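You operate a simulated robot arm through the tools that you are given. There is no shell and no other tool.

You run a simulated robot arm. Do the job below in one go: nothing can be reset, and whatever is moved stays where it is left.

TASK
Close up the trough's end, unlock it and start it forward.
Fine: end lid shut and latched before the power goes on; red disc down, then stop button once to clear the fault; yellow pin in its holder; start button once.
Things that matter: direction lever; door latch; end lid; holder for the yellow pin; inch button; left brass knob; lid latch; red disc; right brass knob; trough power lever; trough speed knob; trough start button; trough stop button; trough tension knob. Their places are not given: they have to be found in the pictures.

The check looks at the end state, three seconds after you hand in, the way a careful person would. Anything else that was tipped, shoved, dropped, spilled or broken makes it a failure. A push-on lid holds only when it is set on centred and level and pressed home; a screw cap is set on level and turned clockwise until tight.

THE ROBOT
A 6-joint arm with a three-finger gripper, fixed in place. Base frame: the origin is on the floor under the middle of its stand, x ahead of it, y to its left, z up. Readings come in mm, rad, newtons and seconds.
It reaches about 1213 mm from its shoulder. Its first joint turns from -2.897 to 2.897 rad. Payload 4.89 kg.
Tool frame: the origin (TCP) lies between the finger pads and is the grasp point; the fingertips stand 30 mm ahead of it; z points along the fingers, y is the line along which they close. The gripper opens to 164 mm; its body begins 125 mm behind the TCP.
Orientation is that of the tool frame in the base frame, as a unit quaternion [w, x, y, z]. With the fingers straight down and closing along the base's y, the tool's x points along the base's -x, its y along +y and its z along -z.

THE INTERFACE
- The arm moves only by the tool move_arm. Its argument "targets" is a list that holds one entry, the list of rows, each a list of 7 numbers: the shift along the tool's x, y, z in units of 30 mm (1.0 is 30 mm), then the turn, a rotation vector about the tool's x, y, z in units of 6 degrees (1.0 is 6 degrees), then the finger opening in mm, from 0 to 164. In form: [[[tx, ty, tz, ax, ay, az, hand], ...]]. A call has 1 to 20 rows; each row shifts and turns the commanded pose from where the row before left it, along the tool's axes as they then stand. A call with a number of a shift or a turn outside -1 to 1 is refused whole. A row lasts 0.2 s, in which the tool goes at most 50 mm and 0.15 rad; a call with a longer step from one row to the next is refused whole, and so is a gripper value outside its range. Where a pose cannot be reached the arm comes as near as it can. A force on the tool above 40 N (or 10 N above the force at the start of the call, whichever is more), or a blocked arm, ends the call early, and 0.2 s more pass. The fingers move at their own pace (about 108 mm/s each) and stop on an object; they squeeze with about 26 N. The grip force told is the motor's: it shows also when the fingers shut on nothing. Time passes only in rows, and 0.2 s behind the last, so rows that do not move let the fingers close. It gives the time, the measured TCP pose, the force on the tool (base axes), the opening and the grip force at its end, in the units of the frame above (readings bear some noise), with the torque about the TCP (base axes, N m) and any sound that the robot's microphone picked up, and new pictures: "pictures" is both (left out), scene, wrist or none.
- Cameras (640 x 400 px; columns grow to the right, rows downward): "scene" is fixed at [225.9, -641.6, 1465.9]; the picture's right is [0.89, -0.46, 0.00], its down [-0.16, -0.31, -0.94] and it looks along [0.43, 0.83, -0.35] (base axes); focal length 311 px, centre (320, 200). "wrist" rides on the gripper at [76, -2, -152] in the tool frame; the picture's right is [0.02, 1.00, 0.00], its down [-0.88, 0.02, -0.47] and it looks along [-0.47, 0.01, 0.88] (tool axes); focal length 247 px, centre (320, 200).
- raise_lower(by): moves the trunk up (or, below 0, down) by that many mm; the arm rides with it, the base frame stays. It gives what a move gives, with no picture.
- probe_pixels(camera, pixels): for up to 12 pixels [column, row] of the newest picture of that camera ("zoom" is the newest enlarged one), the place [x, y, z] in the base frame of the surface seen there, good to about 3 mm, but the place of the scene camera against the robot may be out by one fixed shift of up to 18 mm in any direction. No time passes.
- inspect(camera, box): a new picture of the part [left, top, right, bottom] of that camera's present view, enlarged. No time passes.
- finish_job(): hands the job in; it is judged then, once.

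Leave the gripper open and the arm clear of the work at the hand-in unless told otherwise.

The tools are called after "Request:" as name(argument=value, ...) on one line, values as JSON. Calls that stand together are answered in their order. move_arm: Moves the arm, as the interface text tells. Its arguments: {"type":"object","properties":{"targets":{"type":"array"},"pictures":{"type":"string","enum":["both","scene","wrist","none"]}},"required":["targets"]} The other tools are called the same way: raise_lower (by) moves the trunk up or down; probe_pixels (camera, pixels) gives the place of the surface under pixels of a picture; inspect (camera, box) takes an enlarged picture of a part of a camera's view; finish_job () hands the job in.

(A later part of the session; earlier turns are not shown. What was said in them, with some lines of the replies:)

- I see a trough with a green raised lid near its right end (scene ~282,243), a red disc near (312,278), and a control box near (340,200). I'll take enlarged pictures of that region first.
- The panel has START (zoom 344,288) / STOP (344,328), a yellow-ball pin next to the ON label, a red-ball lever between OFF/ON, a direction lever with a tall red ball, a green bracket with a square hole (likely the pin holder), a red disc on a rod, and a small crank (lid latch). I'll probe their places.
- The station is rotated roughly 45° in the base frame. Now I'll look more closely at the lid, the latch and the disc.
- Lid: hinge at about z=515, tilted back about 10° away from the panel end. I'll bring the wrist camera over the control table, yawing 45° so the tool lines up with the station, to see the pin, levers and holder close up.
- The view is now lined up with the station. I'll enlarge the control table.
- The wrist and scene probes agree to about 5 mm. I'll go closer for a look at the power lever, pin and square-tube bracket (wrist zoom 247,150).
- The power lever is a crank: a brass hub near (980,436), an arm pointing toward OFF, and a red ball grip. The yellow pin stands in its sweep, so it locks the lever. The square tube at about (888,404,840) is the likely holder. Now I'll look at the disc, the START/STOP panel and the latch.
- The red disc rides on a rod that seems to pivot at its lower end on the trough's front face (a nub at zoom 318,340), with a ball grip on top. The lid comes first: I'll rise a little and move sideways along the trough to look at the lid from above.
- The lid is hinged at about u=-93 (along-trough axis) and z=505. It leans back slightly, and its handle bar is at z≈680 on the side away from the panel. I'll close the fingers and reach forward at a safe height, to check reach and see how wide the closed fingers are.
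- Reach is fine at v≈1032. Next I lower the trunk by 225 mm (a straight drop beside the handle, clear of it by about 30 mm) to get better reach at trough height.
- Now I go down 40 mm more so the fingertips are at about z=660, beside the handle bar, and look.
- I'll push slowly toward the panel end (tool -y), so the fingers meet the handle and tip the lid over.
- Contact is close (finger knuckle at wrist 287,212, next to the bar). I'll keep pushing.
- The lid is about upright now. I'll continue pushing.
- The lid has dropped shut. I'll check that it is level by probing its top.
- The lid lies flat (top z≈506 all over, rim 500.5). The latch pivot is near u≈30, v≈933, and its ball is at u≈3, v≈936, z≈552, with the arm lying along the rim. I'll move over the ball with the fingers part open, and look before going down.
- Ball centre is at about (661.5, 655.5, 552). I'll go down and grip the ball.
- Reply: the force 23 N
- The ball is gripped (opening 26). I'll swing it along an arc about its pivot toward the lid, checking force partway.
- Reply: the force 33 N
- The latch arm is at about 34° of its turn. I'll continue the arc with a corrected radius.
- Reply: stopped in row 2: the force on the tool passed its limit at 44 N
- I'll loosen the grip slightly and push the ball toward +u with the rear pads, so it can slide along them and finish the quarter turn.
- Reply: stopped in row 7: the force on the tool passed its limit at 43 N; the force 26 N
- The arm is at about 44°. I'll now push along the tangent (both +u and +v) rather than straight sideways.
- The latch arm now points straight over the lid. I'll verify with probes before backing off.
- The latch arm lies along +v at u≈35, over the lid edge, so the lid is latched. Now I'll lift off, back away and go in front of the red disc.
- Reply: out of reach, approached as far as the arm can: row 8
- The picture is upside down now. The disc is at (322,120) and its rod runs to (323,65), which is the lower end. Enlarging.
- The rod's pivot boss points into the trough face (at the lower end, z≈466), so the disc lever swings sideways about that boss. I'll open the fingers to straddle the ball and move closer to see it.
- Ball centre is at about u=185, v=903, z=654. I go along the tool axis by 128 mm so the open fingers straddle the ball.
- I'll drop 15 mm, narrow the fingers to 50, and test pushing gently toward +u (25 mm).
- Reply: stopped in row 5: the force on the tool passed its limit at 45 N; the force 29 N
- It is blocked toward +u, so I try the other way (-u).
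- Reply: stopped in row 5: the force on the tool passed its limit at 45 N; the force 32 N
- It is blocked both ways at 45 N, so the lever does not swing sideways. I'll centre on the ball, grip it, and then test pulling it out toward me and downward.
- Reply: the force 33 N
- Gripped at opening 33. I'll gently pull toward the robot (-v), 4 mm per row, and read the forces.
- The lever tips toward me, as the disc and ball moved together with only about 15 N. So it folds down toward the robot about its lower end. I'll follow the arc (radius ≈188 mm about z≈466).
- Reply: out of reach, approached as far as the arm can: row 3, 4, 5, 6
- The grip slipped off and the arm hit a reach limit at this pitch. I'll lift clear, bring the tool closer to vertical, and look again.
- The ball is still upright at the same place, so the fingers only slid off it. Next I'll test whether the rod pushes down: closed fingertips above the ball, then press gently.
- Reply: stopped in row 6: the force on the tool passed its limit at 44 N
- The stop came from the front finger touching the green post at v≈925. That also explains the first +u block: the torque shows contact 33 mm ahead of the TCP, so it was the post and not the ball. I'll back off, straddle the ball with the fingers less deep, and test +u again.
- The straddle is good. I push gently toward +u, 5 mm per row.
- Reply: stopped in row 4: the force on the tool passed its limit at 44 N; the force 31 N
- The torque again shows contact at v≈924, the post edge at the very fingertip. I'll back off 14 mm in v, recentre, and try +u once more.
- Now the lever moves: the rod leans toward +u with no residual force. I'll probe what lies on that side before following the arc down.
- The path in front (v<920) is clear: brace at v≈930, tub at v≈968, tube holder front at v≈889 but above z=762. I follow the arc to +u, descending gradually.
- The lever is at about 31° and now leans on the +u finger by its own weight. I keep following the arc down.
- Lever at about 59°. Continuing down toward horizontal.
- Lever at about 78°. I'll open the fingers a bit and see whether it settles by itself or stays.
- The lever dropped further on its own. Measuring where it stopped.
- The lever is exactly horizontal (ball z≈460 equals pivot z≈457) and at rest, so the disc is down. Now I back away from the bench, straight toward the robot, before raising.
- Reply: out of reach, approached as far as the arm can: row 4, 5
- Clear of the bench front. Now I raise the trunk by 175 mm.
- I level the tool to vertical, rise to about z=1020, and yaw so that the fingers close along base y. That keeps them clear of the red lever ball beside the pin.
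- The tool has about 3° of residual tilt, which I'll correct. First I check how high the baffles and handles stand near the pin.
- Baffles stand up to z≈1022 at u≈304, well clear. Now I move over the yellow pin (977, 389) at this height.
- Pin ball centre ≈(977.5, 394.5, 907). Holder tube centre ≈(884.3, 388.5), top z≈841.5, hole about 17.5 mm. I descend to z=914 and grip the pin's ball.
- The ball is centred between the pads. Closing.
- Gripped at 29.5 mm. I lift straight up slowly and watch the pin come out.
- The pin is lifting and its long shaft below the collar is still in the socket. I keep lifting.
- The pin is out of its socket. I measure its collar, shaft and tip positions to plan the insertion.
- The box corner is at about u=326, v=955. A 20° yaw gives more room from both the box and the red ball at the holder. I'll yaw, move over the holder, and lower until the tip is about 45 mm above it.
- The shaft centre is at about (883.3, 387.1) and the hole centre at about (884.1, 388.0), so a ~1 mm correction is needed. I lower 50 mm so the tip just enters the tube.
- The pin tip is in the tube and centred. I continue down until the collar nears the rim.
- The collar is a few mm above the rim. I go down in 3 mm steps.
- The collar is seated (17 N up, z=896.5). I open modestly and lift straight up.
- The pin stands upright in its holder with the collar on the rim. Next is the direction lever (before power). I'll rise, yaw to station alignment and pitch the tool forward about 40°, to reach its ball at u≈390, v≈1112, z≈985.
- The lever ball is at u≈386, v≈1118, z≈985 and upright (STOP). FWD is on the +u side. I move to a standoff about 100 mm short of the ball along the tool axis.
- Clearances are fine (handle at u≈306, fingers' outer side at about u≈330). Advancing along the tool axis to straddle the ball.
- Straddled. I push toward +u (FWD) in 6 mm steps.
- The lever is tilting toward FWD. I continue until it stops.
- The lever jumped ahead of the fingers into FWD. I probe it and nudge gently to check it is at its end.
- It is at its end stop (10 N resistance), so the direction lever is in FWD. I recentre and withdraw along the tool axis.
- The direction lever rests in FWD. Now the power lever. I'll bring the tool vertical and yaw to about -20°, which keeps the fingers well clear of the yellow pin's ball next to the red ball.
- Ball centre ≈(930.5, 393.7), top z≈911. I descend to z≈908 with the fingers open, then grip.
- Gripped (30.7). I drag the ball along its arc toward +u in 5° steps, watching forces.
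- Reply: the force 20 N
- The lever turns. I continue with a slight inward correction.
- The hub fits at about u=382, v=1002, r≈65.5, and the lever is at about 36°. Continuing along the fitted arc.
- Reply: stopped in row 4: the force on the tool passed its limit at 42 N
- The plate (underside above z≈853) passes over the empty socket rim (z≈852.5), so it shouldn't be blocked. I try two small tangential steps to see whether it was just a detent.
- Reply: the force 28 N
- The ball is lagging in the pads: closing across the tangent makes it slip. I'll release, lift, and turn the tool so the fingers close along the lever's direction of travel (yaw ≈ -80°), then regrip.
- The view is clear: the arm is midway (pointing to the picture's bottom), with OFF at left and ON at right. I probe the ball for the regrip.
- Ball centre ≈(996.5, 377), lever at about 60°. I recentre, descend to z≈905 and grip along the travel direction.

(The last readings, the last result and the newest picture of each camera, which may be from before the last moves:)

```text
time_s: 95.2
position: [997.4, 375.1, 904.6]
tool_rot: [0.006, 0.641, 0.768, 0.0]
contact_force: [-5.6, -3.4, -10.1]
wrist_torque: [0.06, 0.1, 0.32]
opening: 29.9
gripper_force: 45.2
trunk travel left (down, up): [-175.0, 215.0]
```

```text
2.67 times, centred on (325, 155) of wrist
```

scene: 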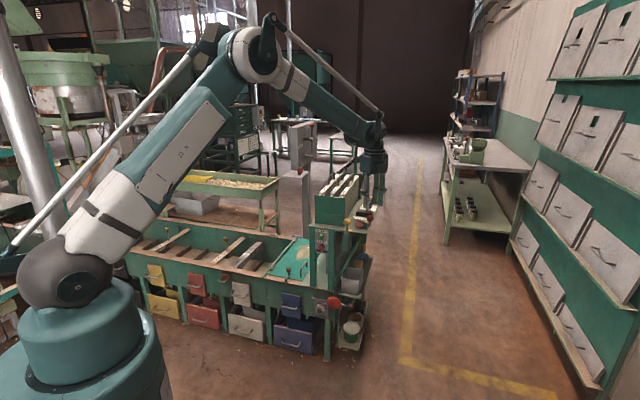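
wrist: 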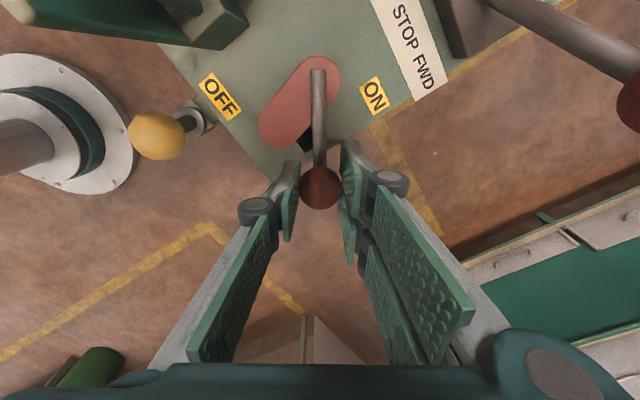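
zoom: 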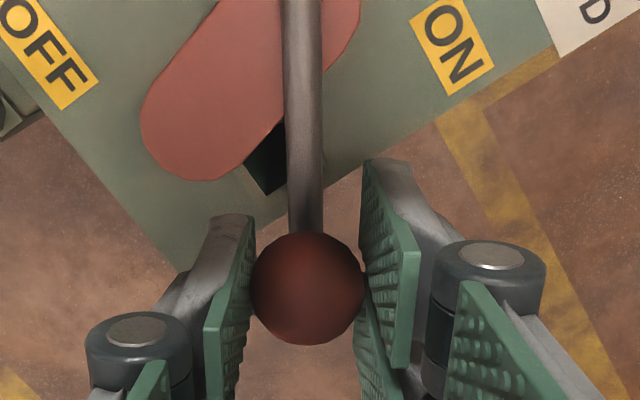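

Now I follow the arc with the tool turning along with the lever, 5° per row.

Request:
move_arm(targets=[[[0.0084, 0.193, 0, 0, 0, -0.833, 10], [0.0084, 0.193, 0, 0, 0, -0.833, 10], [0.0084, 0.193, 0, 0, 0, -0.833, 10], [0.0084, 0.193, 0, 0, 0, -0.833, 10]]], pictures="wrist")

Request:
inspect(camera="wrist", box=[230, 80, 420, 230])

```text
time_s: 96.2
position: [1020.2, 384.5, 905.6]
tool_rot: [0.005, 0.497, 0.868, -0.001]
contact_force: [1.7, -4.0, -29.1]
wrist_torque: [-0.01, -0.03, 0.1]
opening: 30.0
gripper_force: 45.6
trunk travel left (down, up): [-175.0, 215.0]
```

wrist: 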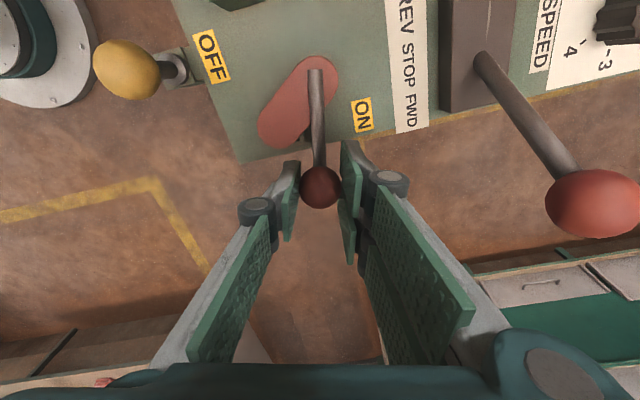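

```text
2.67 times, centred on (325, 155) of wrist
```

zoom: 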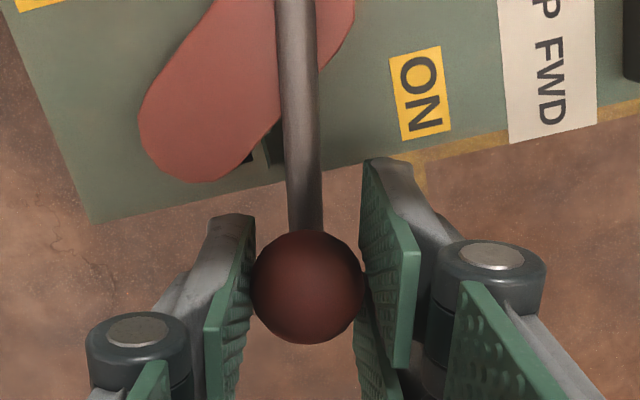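

Smooth. Continuing (with a slight downward correction for the -29 N vertical pull).

Request:
move_arm(targets=[[[0.0084, 0.193, 0.05, 0, 0, -0.833, 10], [0.0084, 0.193, 0.03, 0, 0, -0.833, 10], [0.0084, 0.193, 0, 0, 0, -0.833, 10], [0.0084, 0.193, 0, 0, 0, -0.833, 10]]], pictures="wrist")

Request:
inspect(camera="wrist", box=[230, 80, 420, 230])

```text
time_s: 97.0
position: [1029.8, 393.9, 905.6]
tool_rot: [0.002, 0.373, 0.928, -0.006]
contact_force: [-12.5, -10.4, 6.2]
wrist_torque: [-0.25, 0.17, 0.15]
opening: 30.0
gripper_force: 44.6
trunk travel left (down, up): [-175.0, 215.0]
stopped in row 4: the force on the tool passed its limit at 54 N (the readings are from after the stop); the commanded pose is now the measured one
```

wrist: 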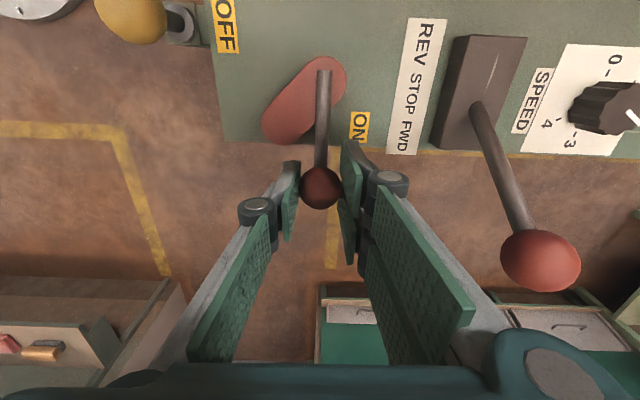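

```text
2.67 times, centred on (325, 155) of wrist
```

zoom: 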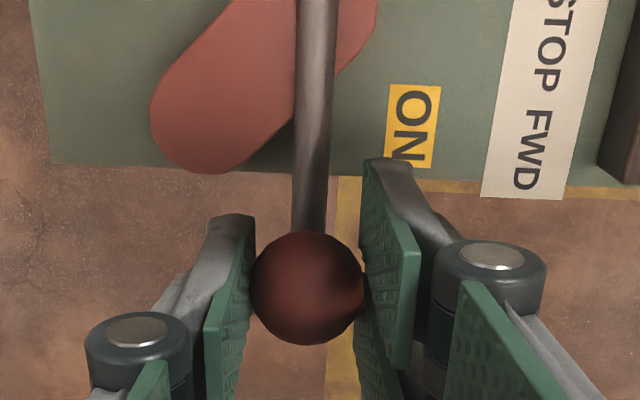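

The lever stopped at 90° (arm pointing straight at +u, beside the ON label) with a firm stop. I release, lift off, and check that it stays and what the panel lamps show.

Request:
move_arm(targets=[[[0, -0.05, 0, 0, 0, 0, 54], [0, 0, 0, 0, 0, 0, 60], [0, 0, -0.6, 0, 0, 0, 60], [0, 0, -1, 0, 0, 0, 60], [0, 0, -1, 0, 0, 0, 60], [0, 0, -1, 0, 0, 0, 60], [0, 0, -1, 0, 0, 0, 60]]], pictures="both")

Request:
inspect(camera="scene", box=[300, 180, 400, 270])

Request:
inspect(camera="wrist", box=[200, 0, 460, 200])

```text
time_s: 98.7
position: [1029.8, 395.9, 1042.2]
tool_rot: [0.002, 0.374, 0.927, -0.005]
contact_force: [0.4, -0.6, -0.3]
wrist_torque: [-0.06, 0.03, 0.03]
opening: 60.1
gripper_force: 0.1
trunk travel left (down, up): [-175.0, 215.0]
```

scene: 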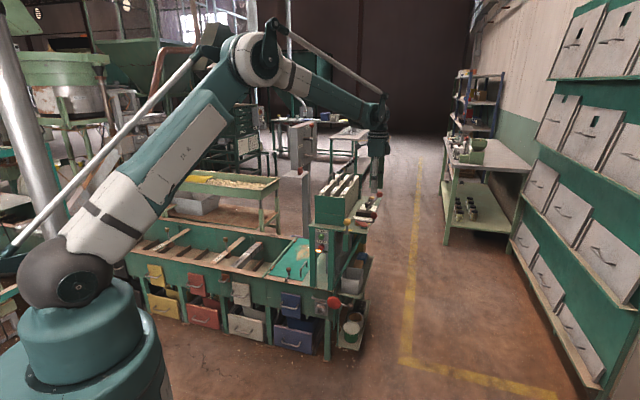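
wrist: 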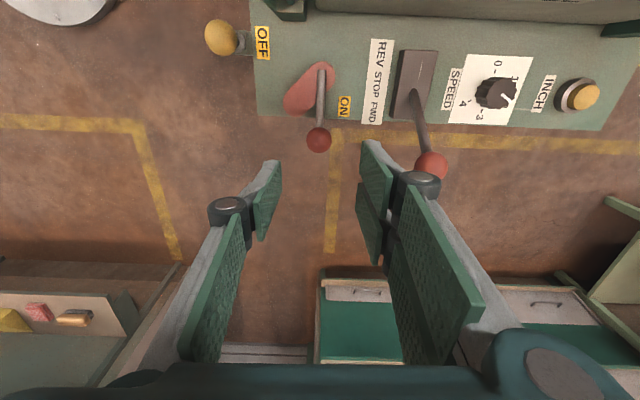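

```text
4.44 times, centred on (350, 225) of scene
```

zoom: 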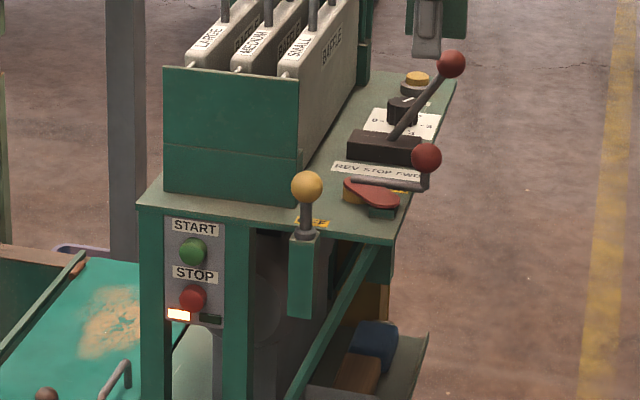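

```text
2.00 times, centred on (330, 100) of wrist
```

zoom: 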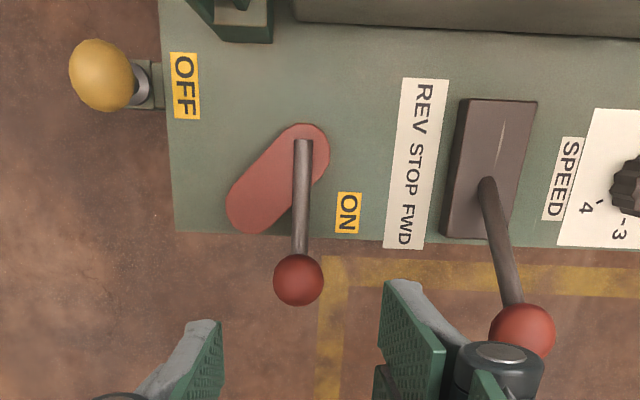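

Power is on: the fault lamp under STOP is lit, and the pin and both levers stay put. Now for the STOP press. I close the fingers, turn back to station alignment, and move in front of the panel.

Request:
move_arm(targets=[[[0, 0, 0, 0, 0, -0.99, 0], [0, 0, 0, 0, 0, -0.99, 0], [0, 0, 0, 0, 0, -0.99, 0], [0, 0, 0, 0, 0, -0.99, 0], [0, 0, 0, 0, 0, -0.99, 0], [0, 0, 0, 0, 0, -0.99, 0], [0, 0, 0, 0, 0, -0.99, 0], [0, 0, 0, 0, 0, -0.99, 0], [0, 0, 0, 0, 0, -0.99, 0], [0, 0, 0, 0, 0, -0.99, 0], [0, 0, 0, 0, 0, -0.99, 0], [0, 0, 0, 0, 0, -0.99, 0], [0, 0, 0, 0, 0, -0.99, 0], [0, 0, 0, 0, 0, -0.99, 0], [0, 0, 0, 0, 0, -0.95, 0]]], pictures="none")

Request:
move_arm(targets=[[[0.956, 0.774, 0, 0, 0, 0, 0], [0.956, 0.774, 0, 0, 0, 0, 0], [0.956, 0.774, 0, 0, 0, 0, 0], [0.956, 0.774, 0, 0, 0, 0, 0], [0.956, 0.774, 0, 0, 0, 0, 0], [0.956, 0.774, 0, 0, 0, 0, 0], [0.956, 0.774, 0, 0, 0, 0, 0], [0.956, 0.774, 0, 0, 0, 0, 0], [0.956, 0.774, 0, 0, 0, 0, 0], [0, 0, 0.9, 0, 0, 0, 0], [0, 0, 0.9, 0, 0, 0, 0], [0, 0, 0.9, 0, 0, 0, 0], [0, 0, 0.9, 0, 0, 0, 0], [0, 0, 0.9, 0, 0, 0, 0], [0, 0, 0.9, 0, 0, 0, 0]]], pictures="none")

```text
time_s: 101.8
position: [1029.2, 395.5, 1042.3]
tool_rot: [-0.001, -0.385, 0.923, -0.005]
contact_force: [0.9, 0.7, 1.3]
wrist_torque: [-0.01, 0.01, 0.0]
opening: 0.0
gripper_force: 26.1
trunk travel left (down, up): [-175.0, 215.0]
```

```text
time_s: 105.0
position: [700.3, 358.0, 880.3]
tool_rot: [-0.002, -0.383, 0.924, -0.005]
contact_force: [0.1, -0.4, 0.5]
wrist_torque: [0.04, -0.15, 0.03]
opening: 0.0
gripper_force: 25.9
trunk travel left (down, up): [-175.0, 215.0]
```

Now I pitch the tool forward about 40° here and look at the panel.

Request:
move_arm(targets=[[[0, 0, 0, 0, -1, 0, 0], [0, 0, 0, 0, -1, 0, 0], [0, 0, 0, 0, -1, 0, 0], [0, 0, 0, 0, -1, 0, 0], [0, 0, 0, 0, -1, 0, 0], [0, 0, 0, 0, -1, 0, 0], [0, 0, 0, 0, -1, 0, 0]]], pictures="both")

Request:
inspect(camera="wrist", box=[230, 60, 410, 220])

```text
time_s: 106.7
position: [699.6, 359.3, 880.2]
tool_rot: [0.33, -0.359, 0.863, 0.132]
contact_force: [-0.3, 0.0, -0.7]
wrist_torque: [-0.03, -0.03, -0.04]
opening: 0.0
gripper_force: 26.0
trunk travel left (down, up): [-175.0, 215.0]
```

scene: 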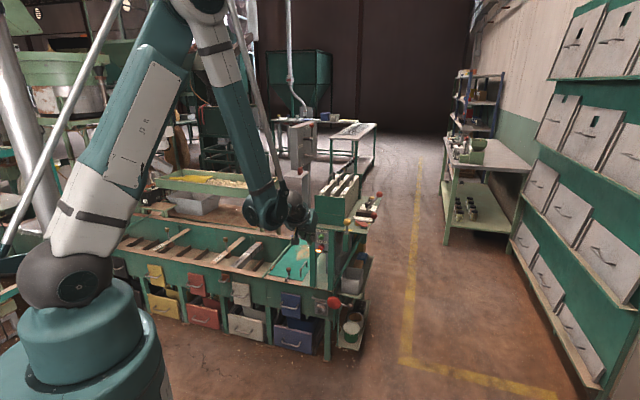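
wrist: 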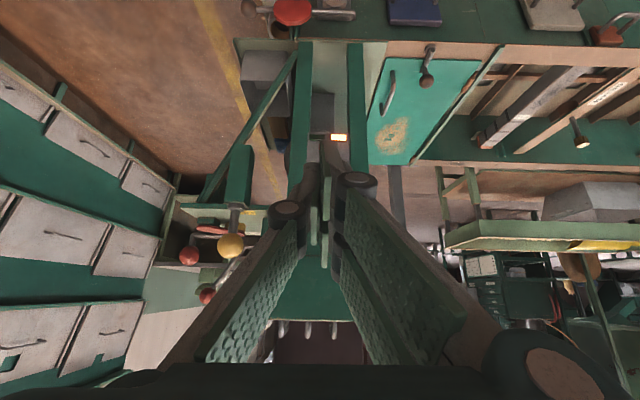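

```text
2.50 times, centred on (320, 140) of wrist
```

zoom: 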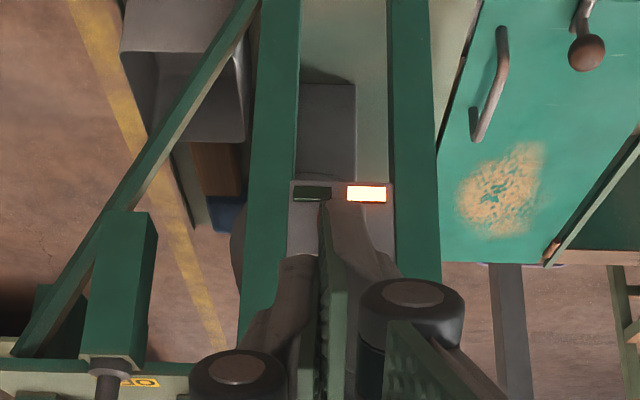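

The fault lamp is lit (orange). I drop in front of the panel, offset to the left, so the closed fingers don't hide the buttons, and re-measure them.

Request:
move_arm(targets=[[[0.485, 0.5, 0.797, 0, 0, 0, 0], [0.485, 0.5, 0.797, 0, 0, 0, 0], [0.485, 0.5, 0.797, 0, 0, 0, 0], [0.485, 0.5, 0.797, 0, 0, 0, 0]]], pictures="wrist")

Request:
inspect(camera="wrist", box=[220, 100, 380, 260])

```text
time_s: 107.7
position: [708.1, 432.6, 820.7]
tool_rot: [0.328, -0.359, 0.864, 0.132]
contact_force: [0.2, -0.1, 0.2]
wrist_torque: [0.05, -0.04, -0.01]
opening: 0.1
gripper_force: 26.4
out of reach, approached as far as the arm can: row 2, 3, 4
trunk travel left (down, up): [-175.0, 215.0]
```

wrist: 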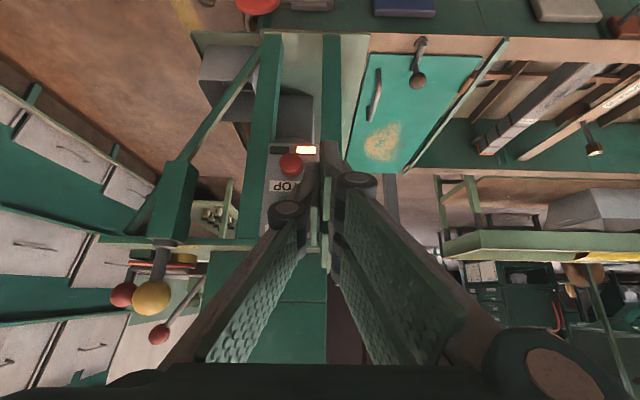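

```text
2.50 times, centred on (300, 180) of wrist
```

zoom: 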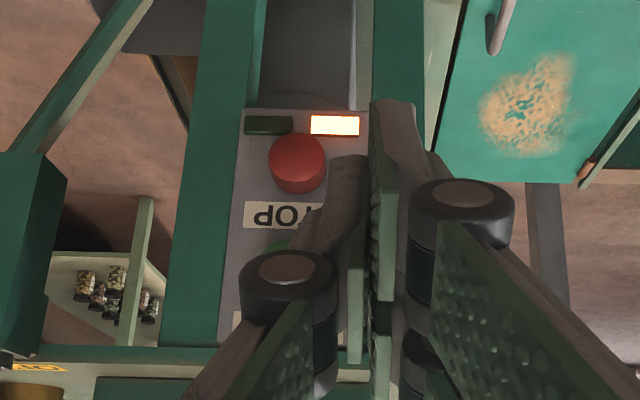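

Request:
probe_pixels(camera="wrist", pixels=[[291, 164], [284, 164], [298, 164], [291, 157], [291, 172], [305, 150], [280, 150], [325, 150], [285, 186], [262, 170]])

```text
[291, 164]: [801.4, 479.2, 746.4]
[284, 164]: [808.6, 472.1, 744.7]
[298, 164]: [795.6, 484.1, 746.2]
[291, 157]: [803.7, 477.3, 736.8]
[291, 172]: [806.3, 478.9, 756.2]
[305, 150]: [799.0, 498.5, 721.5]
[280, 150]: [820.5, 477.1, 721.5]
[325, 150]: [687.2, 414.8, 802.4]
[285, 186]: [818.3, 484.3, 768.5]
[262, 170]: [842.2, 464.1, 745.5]
```

STOP face centre: u≈229, v≈905, z≈746.5. I lower the trunk 70 mm so the tool is at button height.

Request:
raise_lower(by=-70)

```text
time_s: 108.7
position: [706.9, 431.6, 751.2]
tool_rot: [0.328, -0.359, 0.864, 0.131]
contact_force: [-0.1, 0.2, -0.4]
wrist_torque: [0.0, 0.0, 0.0]
opening: 0.1
gripper_force: 26.1
trunk travel left (down, up): [-105.0, 285.0]
```

Request:
move_arm(targets=[[[0, -0.48, 0, 0, 0, 0, 0], [0, -0.48, 0, 0, 0, 0, 0], [0, -0.48, 0, 0, 0, 0, 0], [-0.39, 0, 0.347, 0, 0, 0, 0], [-0.39, 0, 0.347, 0, 0, 0, 0], [-0.3, 0, 0.266, 0, 0, 0, 0]]], pictures="both")

Request:
inspect(camera="scene", box=[290, 215, 350, 265])

Request:
inspect(camera="wrist", box=[240, 90, 400, 250])

```text
time_s: 110.1
position: [769.0, 432.4, 751.5]
tool_rot: [0.329, -0.359, 0.864, 0.132]
contact_force: [-0.8, -0.1, 0.5]
wrist_torque: [-0.01, 0.02, 0.0]
opening: 0.0
gripper_force: 26.3
trunk travel left (down, up): [-105.0, 285.0]
```

scene: 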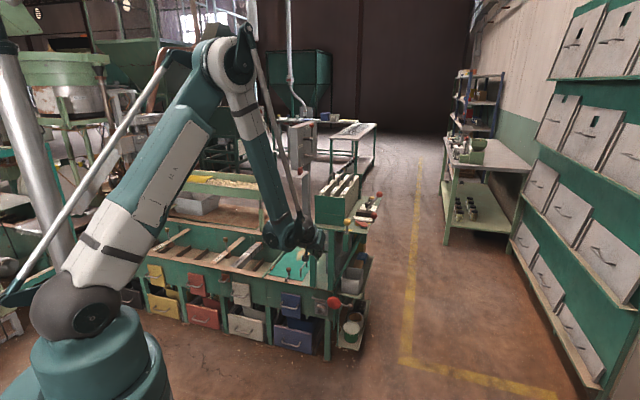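
wrist: 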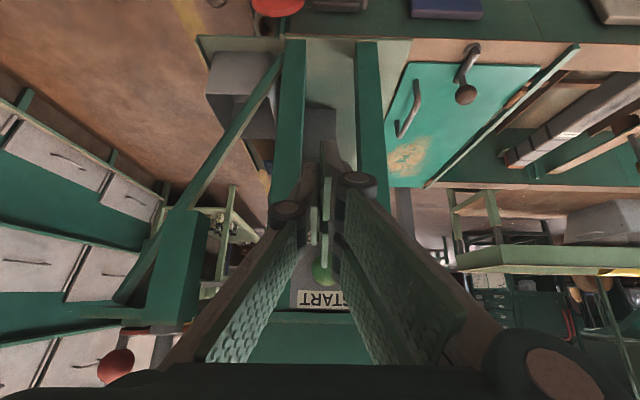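

```text
8.00 times, centred on (320, 240) of scene
```

zoom: 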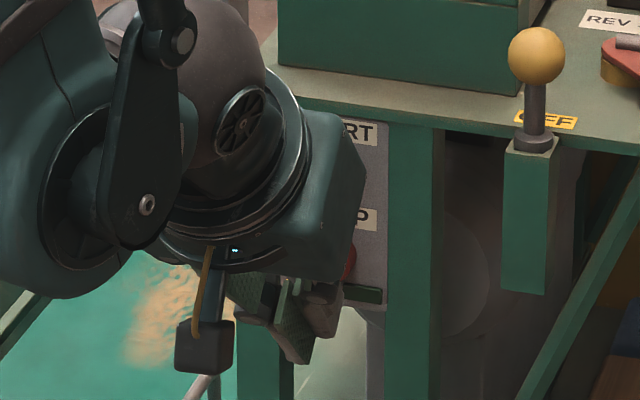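

```text
2.50 times, centred on (320, 170) of wrist
```

zoom: 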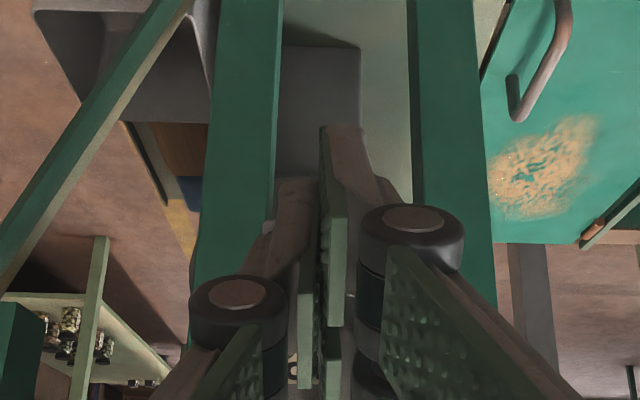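

The front fingertip is lined up with STOP (START shows clear, at wrist 323,272, higher up). I press forward in 4 mm steps.

Request:
move_arm(targets=[[[-0.1, 0, 0.0885, 0, 0, 0, 0], [-0.1, 0, 0.0885, 0, 0, 0, 0], [-0.1, 0, 0.0885, 0, 0, 0, 0], [-0.1, 0, 0.0885, 0, 0, 0, 0], [-0.1, 0, 0.0885, 0, 0, 0, 0]]], pictures="wrist")

Request:
inspect(camera="wrist", box=[240, 90, 400, 250])

```text
time_s: 111.3
position: [783.1, 447.6, 751.2]
tool_rot: [0.327, -0.359, 0.864, 0.131]
contact_force: [0.5, -1.3, -0.1]
wrist_torque: [0.03, 0.01, -0.01]
opening: 0.0
gripper_force: 26.0
trunk travel left (down, up): [-105.0, 285.0]
```

wrist: 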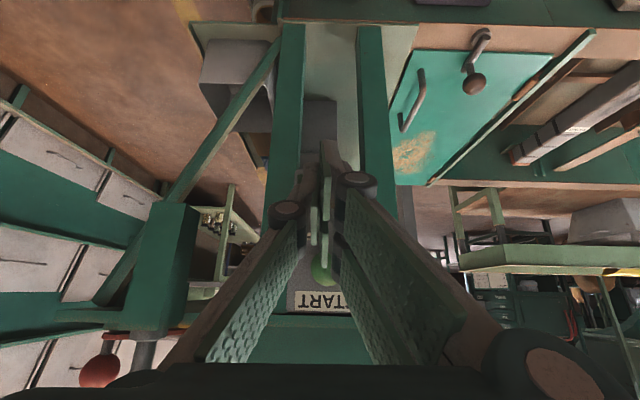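

```text
2.50 times, centred on (320, 170) of wrist
```

zoom: 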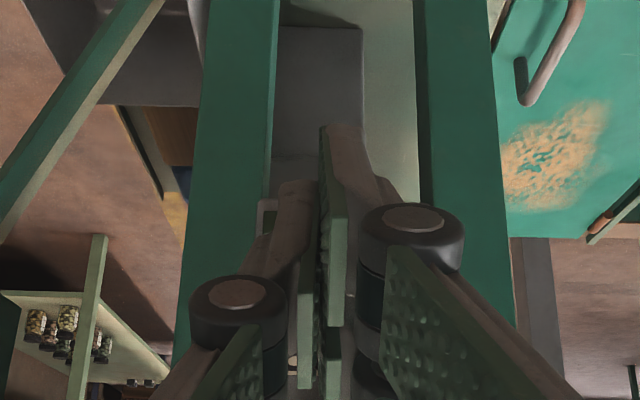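

No contact yet (v=870). Continuing in 3 mm steps.

Request:
move_arm(targets=[[[-0.075, 0, 0.0664, 0, 0, 0, 0], [-0.075, 0, 0.0664, 0, 0, 0, 0], [-0.075, 0, 0.0664, 0, 0, 0, 0]]], pictures="none")

Request:
inspect(camera="scene", box=[305, 225, 345, 260])

```text
time_s: 112.1
position: [788.4, 451.9, 750.7]
tool_rot: [0.327, -0.36, 0.864, 0.131]
contact_force: [-31.9, -27.1, 1.6]
wrist_torque: [0.01, 0.04, 0.23]
opening: 0.0
gripper_force: 25.7
trunk travel left (down, up): [-105.0, 285.0]
heard: click
```

```text
11.43 times, centred on (325, 242) of scene
```

zoom: 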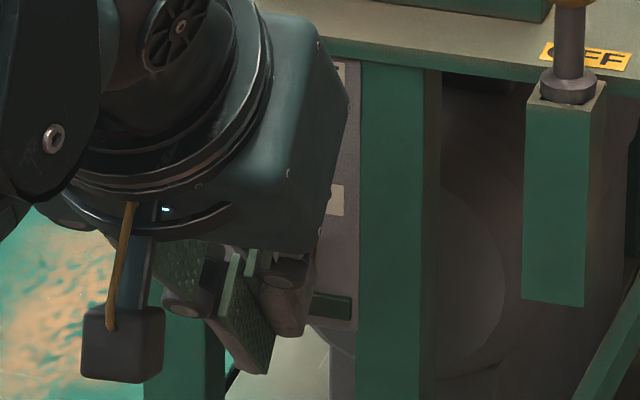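

A click was heard, so STOP was pressed once. I retract straight back and check the lamp.

Request:
move_arm(targets=[[[0.15, 0, -0.133, 0, 0, 0, 0], [0.3, 0, -0.266, 0, 0, 0, 0], [0.5, 0, -0.443, 0, 0, 0, 0], [0.5, 0, -0.443, 0, 0, 0, 0], [0, 0.9, 0, 0, 0, 0, 0], [0, 0.9, 0, 0, 0, 0, 0]]], pictures="both")

Request:
inspect(camera="wrist", box=[220, 120, 380, 280])

Request:
inspect(camera="scene", box=[290, 215, 350, 265])

```text
time_s: 113.5
position: [711.9, 450.7, 750.7]
tool_rot: [0.328, -0.359, 0.864, 0.131]
contact_force: [0.5, 0.0, -0.7]
wrist_torque: [0.07, 0.03, 0.08]
opening: 0.0
gripper_force: 26.3
trunk travel left (down, up): [-105.0, 285.0]
```

scene: 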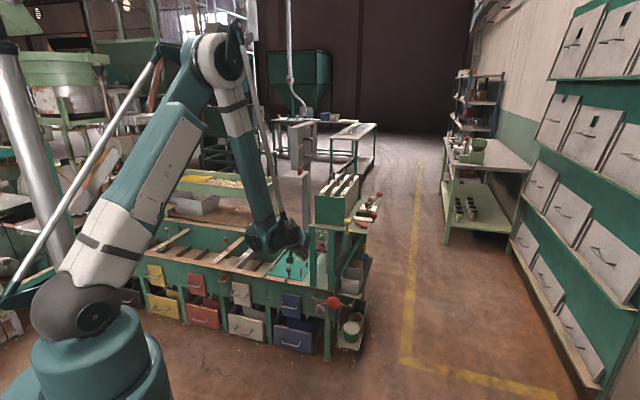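
wrist: 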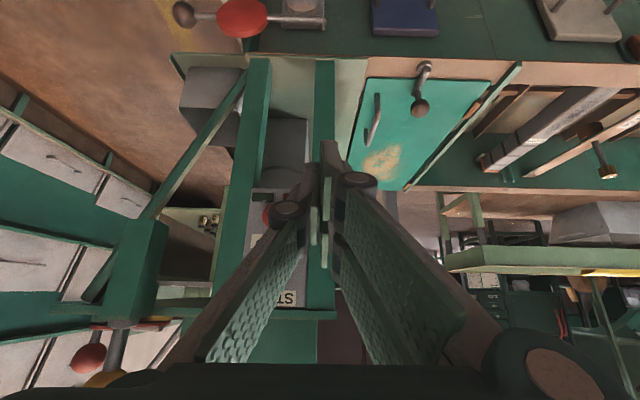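

```text
2.50 times, centred on (300, 200) of wrist
```

zoom: 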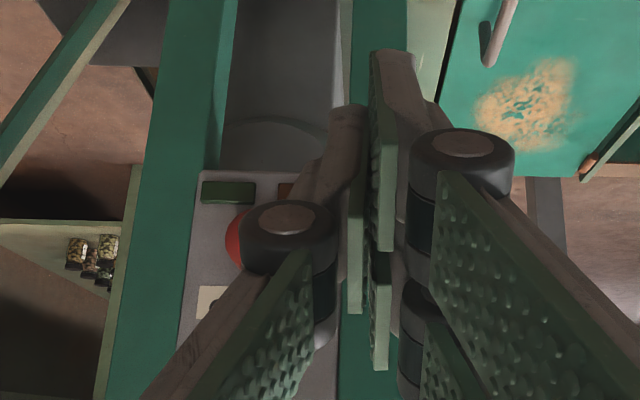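

```text
8.00 times, centred on (320, 240) of scene
```

zoom: 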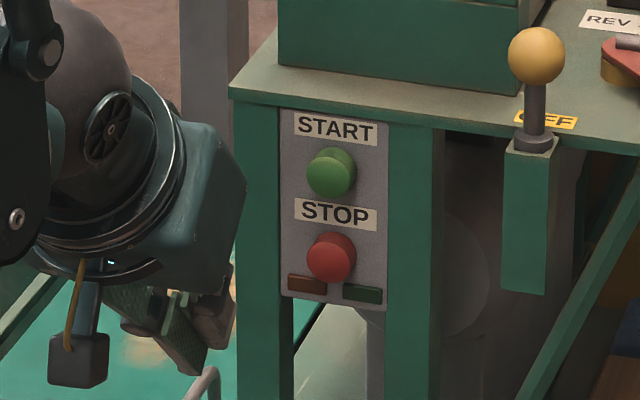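

The fault lamp is out, so the fault is cleared. Before START I check the rest in the scene: lid and latch, disc, pin, and levers.

Request:
inspect(camera="scene", box=[265, 180, 395, 310])

Request:
raise_lower(by=54)

```text
3.08 times, centred on (330, 245) of scene
```

zoom: 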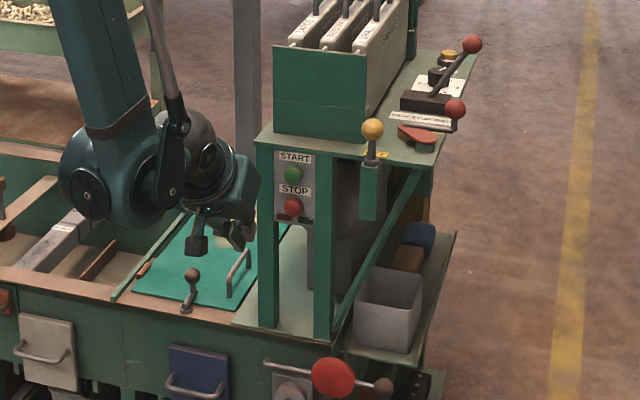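

```text
time_s: 114.5
position: [711.5, 449.3, 805.1]
tool_rot: [0.328, -0.359, 0.864, 0.131]
contact_force: [1.3, 0.0, -0.3]
wrist_torque: [0.01, -0.01, -0.02]
opening: 0.2
gripper_force: 25.6
trunk travel left (down, up): [-159.0, 231.0]
```

All in place. I look at START from here before pressing.

Request:
inspect(camera="wrist", box=[220, 120, 380, 280])

Request:
probe_pixels(camera="wrist", pixels=[[268, 210], [275, 215], [280, 205], [262, 225], [290, 160], [300, 150], [325, 150]])

```text
2.50 times, centred on (300, 200) of wrist
```

zoom: 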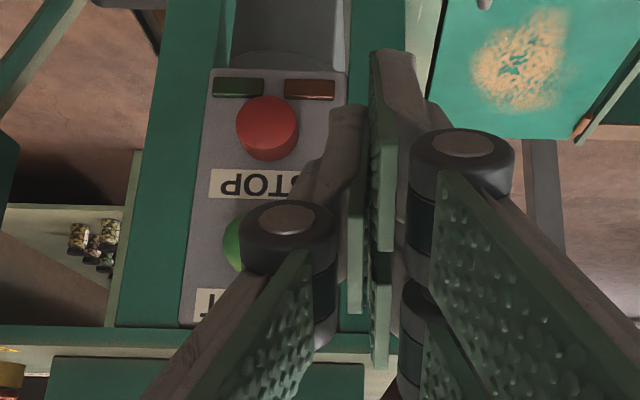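

```text
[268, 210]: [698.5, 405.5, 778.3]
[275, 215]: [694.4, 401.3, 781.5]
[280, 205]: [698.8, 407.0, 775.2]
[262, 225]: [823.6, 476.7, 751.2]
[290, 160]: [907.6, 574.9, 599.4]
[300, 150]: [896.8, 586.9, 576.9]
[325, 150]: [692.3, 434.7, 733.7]
```

Request:
probe_pixels(camera="zoom", pixels=[[267, 128], [240, 128], [295, 128], [230, 245], [238, 245], [225, 245], [238, 88], [310, 90], [205, 305]])

```text
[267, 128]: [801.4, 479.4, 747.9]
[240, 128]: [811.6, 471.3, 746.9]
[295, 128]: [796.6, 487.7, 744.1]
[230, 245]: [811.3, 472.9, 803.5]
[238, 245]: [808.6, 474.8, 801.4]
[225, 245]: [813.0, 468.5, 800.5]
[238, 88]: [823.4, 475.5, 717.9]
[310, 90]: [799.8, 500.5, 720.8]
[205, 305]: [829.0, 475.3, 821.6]
```

START centre is about u=230, z≈799. I shift over to it and approach.

Request:
move_arm(targets=[[[0, -0.56, 0, 0, 0, 0, 0], [0, -0.56, 0, 0, 0, 0, 0], [0, -0.56, 0, 0, 0, 0, 0], [-0.33, 0, 0.29, 0, 0, 0, 0], [-0.33, 0, 0.29, 0, 0, 0, 0], [-0.33, 0, 0.29, 0, 0, 0, 0]]], pictures="both")

Request:
inspect(camera="wrist", box=[240, 90, 400, 250])

Request:
inspect(camera="scene", box=[300, 210, 350, 260])

```text
time_s: 115.9
position: [774.9, 442.0, 806.1]
tool_rot: [0.328, -0.36, 0.864, 0.131]
contact_force: [-0.5, -0.8, 0.7]
wrist_torque: [0.01, 0.0, 0.01]
opening: 0.0
gripper_force: 26.2
trunk travel left (down, up): [-159.0, 231.0]
```

scene: 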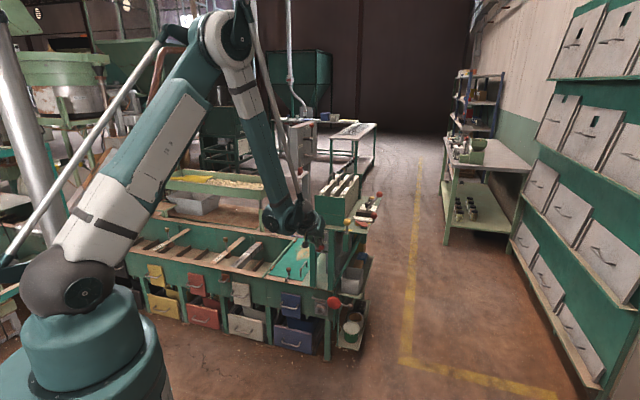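
wrist: 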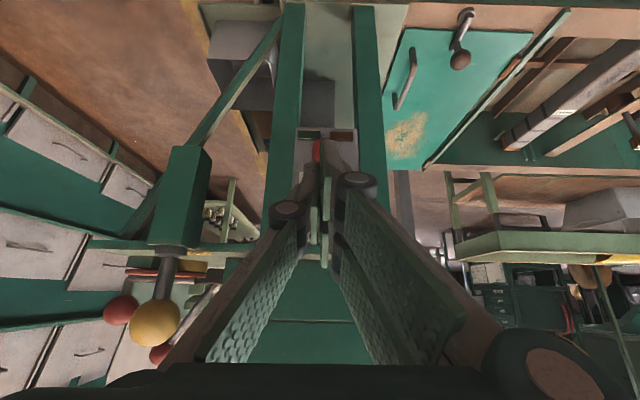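

```text
2.50 times, centred on (320, 170) of wrist
```

zoom: 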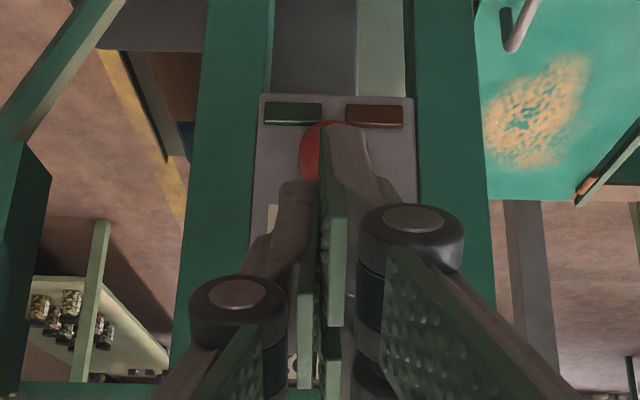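

```text
8.00 times, centred on (325, 235) of scene
```

zoom: 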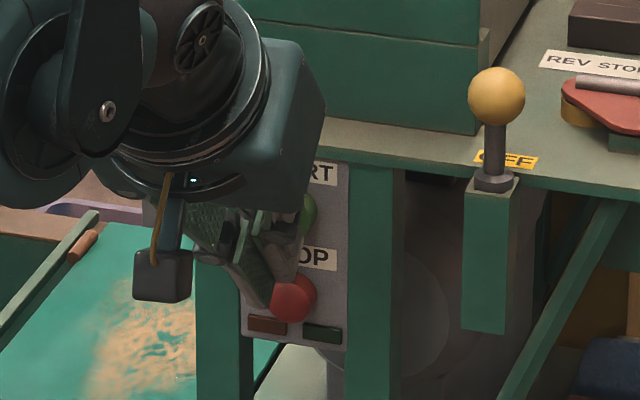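

The lower fingertip is still about 30 mm in front of STOP and above it. I approach START: 3 small steps.

Request:
move_arm(targets=[[[-0.1, 0, 0.0885, 0, 0, 0, 0], [-0.1, 0, 0.0885, 0, 0, 0, 0], [-0.075, 0, 0.0664, 0, 0, 0, 0]]], pictures="wrist")

Request:
inspect(camera="scene", box=[300, 210, 350, 260])

```text
time_s: 116.7
position: [781.6, 451.6, 805.3]
tool_rot: [0.328, -0.359, 0.864, 0.13]
contact_force: [-1.0, -2.9, -0.7]
wrist_torque: [0.04, -0.03, -0.03]
opening: 0.0
gripper_force: 25.7
trunk travel left (down, up): [-159.0, 231.0]
heard: click
```

wrist: 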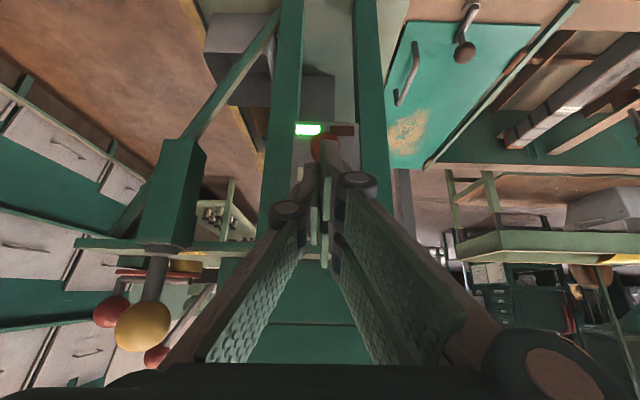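

```text
8.00 times, centred on (325, 235) of scene
```

zoom: 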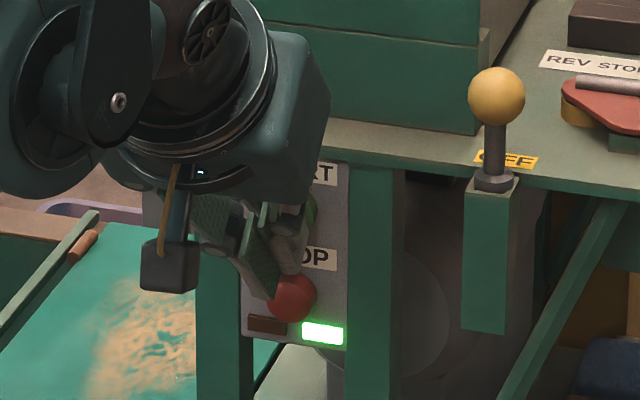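

Click heard and the green lamp is lit, so the trough is running. I retract straight back from the panel.

Request:
move_arm(targets=[[[0.15, 0, -0.133, 0, 0, 0, 0], [0.3, 0, -0.266, 0, 0, 0, 0], [0.5, 0, -0.443, 0, 0, 0, 0], [0.5, 0, -0.443, 0, 0, 0, 0]]], pictures="both")

Request:
inspect(camera="scene", box=[300, 210, 350, 260])

```text
time_s: 117.7
position: [740.3, 410.5, 806.2]
tool_rot: [0.327, -0.36, 0.864, 0.131]
contact_force: [0.1, -0.1, -1.5]
wrist_torque: [0.0, -0.02, 0.0]
opening: 0.0
gripper_force: 26.1
trunk travel left (down, up): [-159.0, 231.0]
```

scene: 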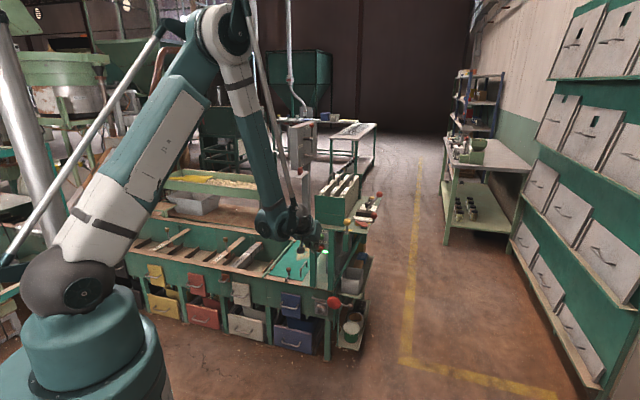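
wrist: 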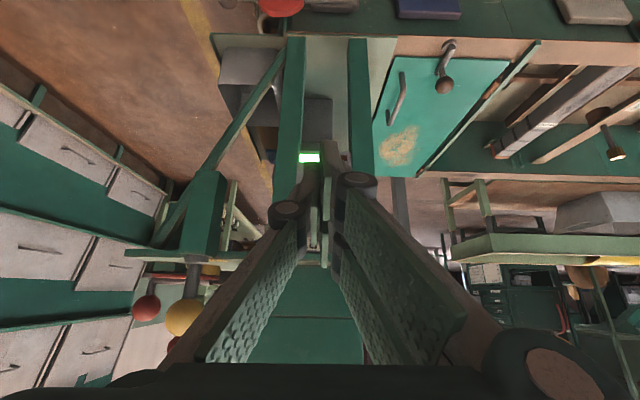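

```text
8.00 times, centred on (325, 235) of scene
```

zoom: 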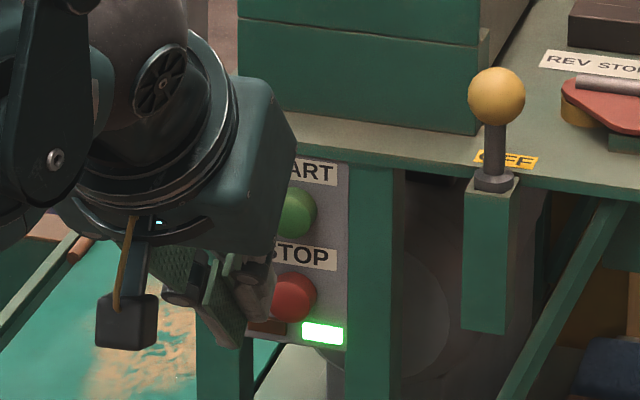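

The green lamp stays lit. I raise the trunk to lift the arm clear, straight up, well ahead of the table edge.

Request:
raise_lower(by=231)

Request:
move_arm(targets=[[[0, 0, 0, 0, 1, 0, 40], [0, 0, 0, 0, 1, 0, 100], [0, 0, 0, 0, 1, 0, 164], [0, 0, 0, 0, 1, 0, 164], [0, 0, 0, 0, 1, 0, 164], [0, 0, 0, 0, 1, 0, 164], [0, 0, 0, 0, 0.9, 0, 164], [0.9, 0, -0.7, 0, 0, 0, 164], [0.9, 0, -0.7, 0, 0, 0, 164], [0.9, 0, -0.7, 0, 0, 0, 164], [0.9, 0, -0.7, 0, 0, 0, 164], [0.9, 0, -0.7, 0, 0, 0, 164]]], pictures="both")

Request:
inspect(camera="scene", box=[265, 170, 395, 310])

Request:
inspect(camera="scene", box=[300, 200, 400, 270])

Request:
inspect(camera="scene", box=[260, 240, 350, 320])

```text
time_s: 120.1
position: [741.0, 410.0, 1037.3]
tool_rot: [0.327, -0.36, 0.864, 0.131]
contact_force: [0.8, -0.2, -0.8]
wrist_torque: [0.01, -0.02, -0.03]
opening: 0.1
gripper_force: 26.1
trunk travel left (down, up): [-390.0, 0.0]
```

```text
time_s: 122.7
position: [643.1, 316.5, 1141.7]
tool_rot: [0.001, -0.383, 0.924, -0.005]
contact_force: [0.5, 0.4, -0.2]
wrist_torque: [-0.04, 0.01, 0.01]
opening: 164.1
gripper_force: 0.1
trunk travel left (down, up): [-390.0, 0.0]
```

scene: 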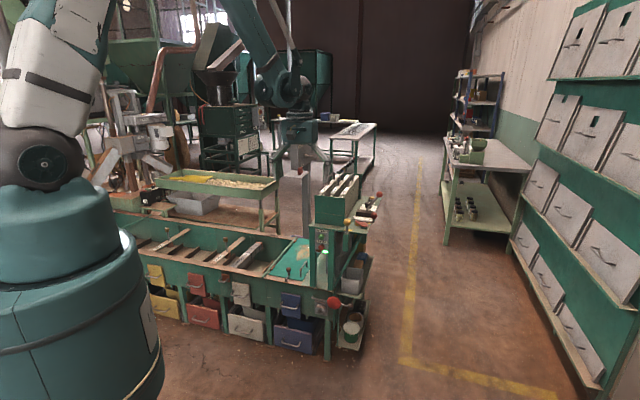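
wrist: 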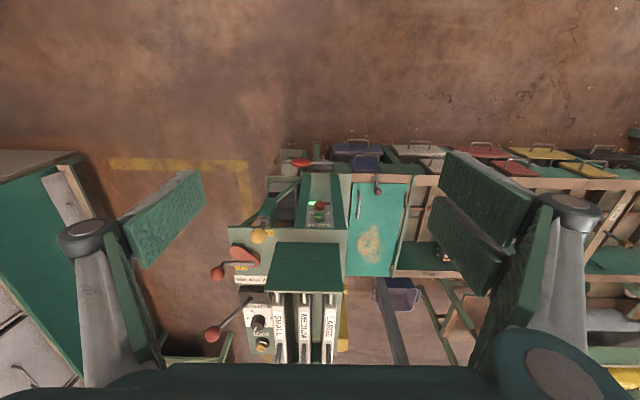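

```text
2.86 times, centred on (330, 240) of scene
```

zoom: 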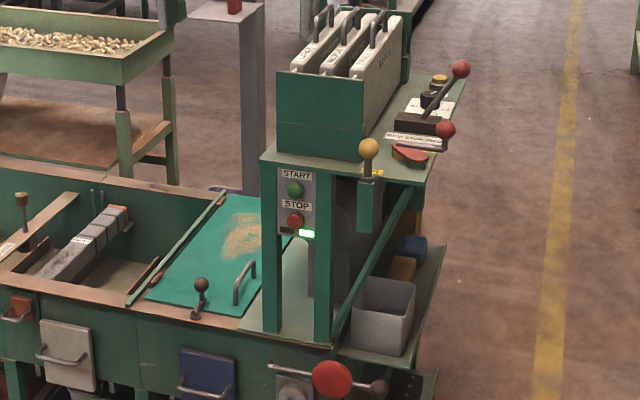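

```text
5.71 times, centred on (350, 235) of scene
```

zoom: 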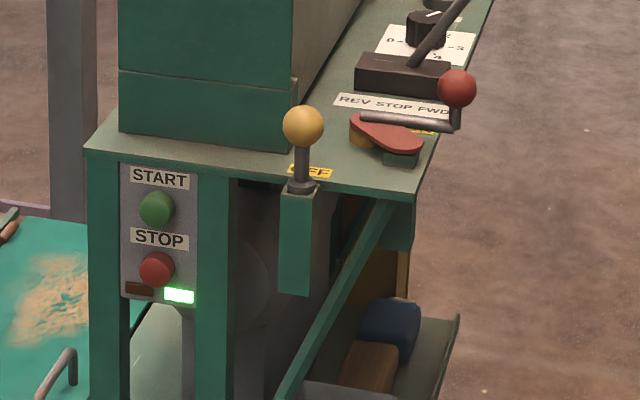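

```text
5.00 times, centred on (305, 280) of scene
```

zoom: 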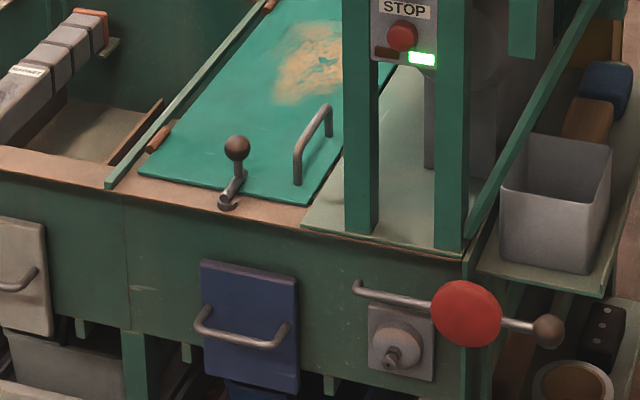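

Everything is as required. The lid is flat and latched, the disc is down, the pin is in its holder, the direction lever is in FWD, power is ON, the fault lamp is out and the green lamp is lit. The gripper is open and the arm is clear, so I'm handing in.

Request:
finish_job()

```text
The job is handed in.
```

The trough's end is closed and latched, the machine is unlocked, and it is running forward. I've handed the job in, but the check's verdict hasn't come back to me.

In the order I did it:

1. **End lid:** I tipped it shut and it lies flat. The latch is turned a quarter turn over its edge. Both were done before the power went on.
2. **Red disc:** Its lever is swung down to its end stop.
3. **Yellow pin:** It is out of its lock socket and standing in its holder.
4. **Direction lever:** It is against its stop in FWD.
5. **Power lever:** It is turned to ON, and the fault lamp lit.
6. **Stop button:** I pressed it once. There was one click and the fault lamp went out.
7. **Start button:** I pressed it once. There was one click and the green lamp has stayed lit since.

While working out how the red disc moves, I pushed its lever the wrong way first. In doing so I bumped the green post beside it a few times, at about 45 N. Nothing shows as moved or damaged in the last pictures.

The gripper is open and the arm is clear of the work.
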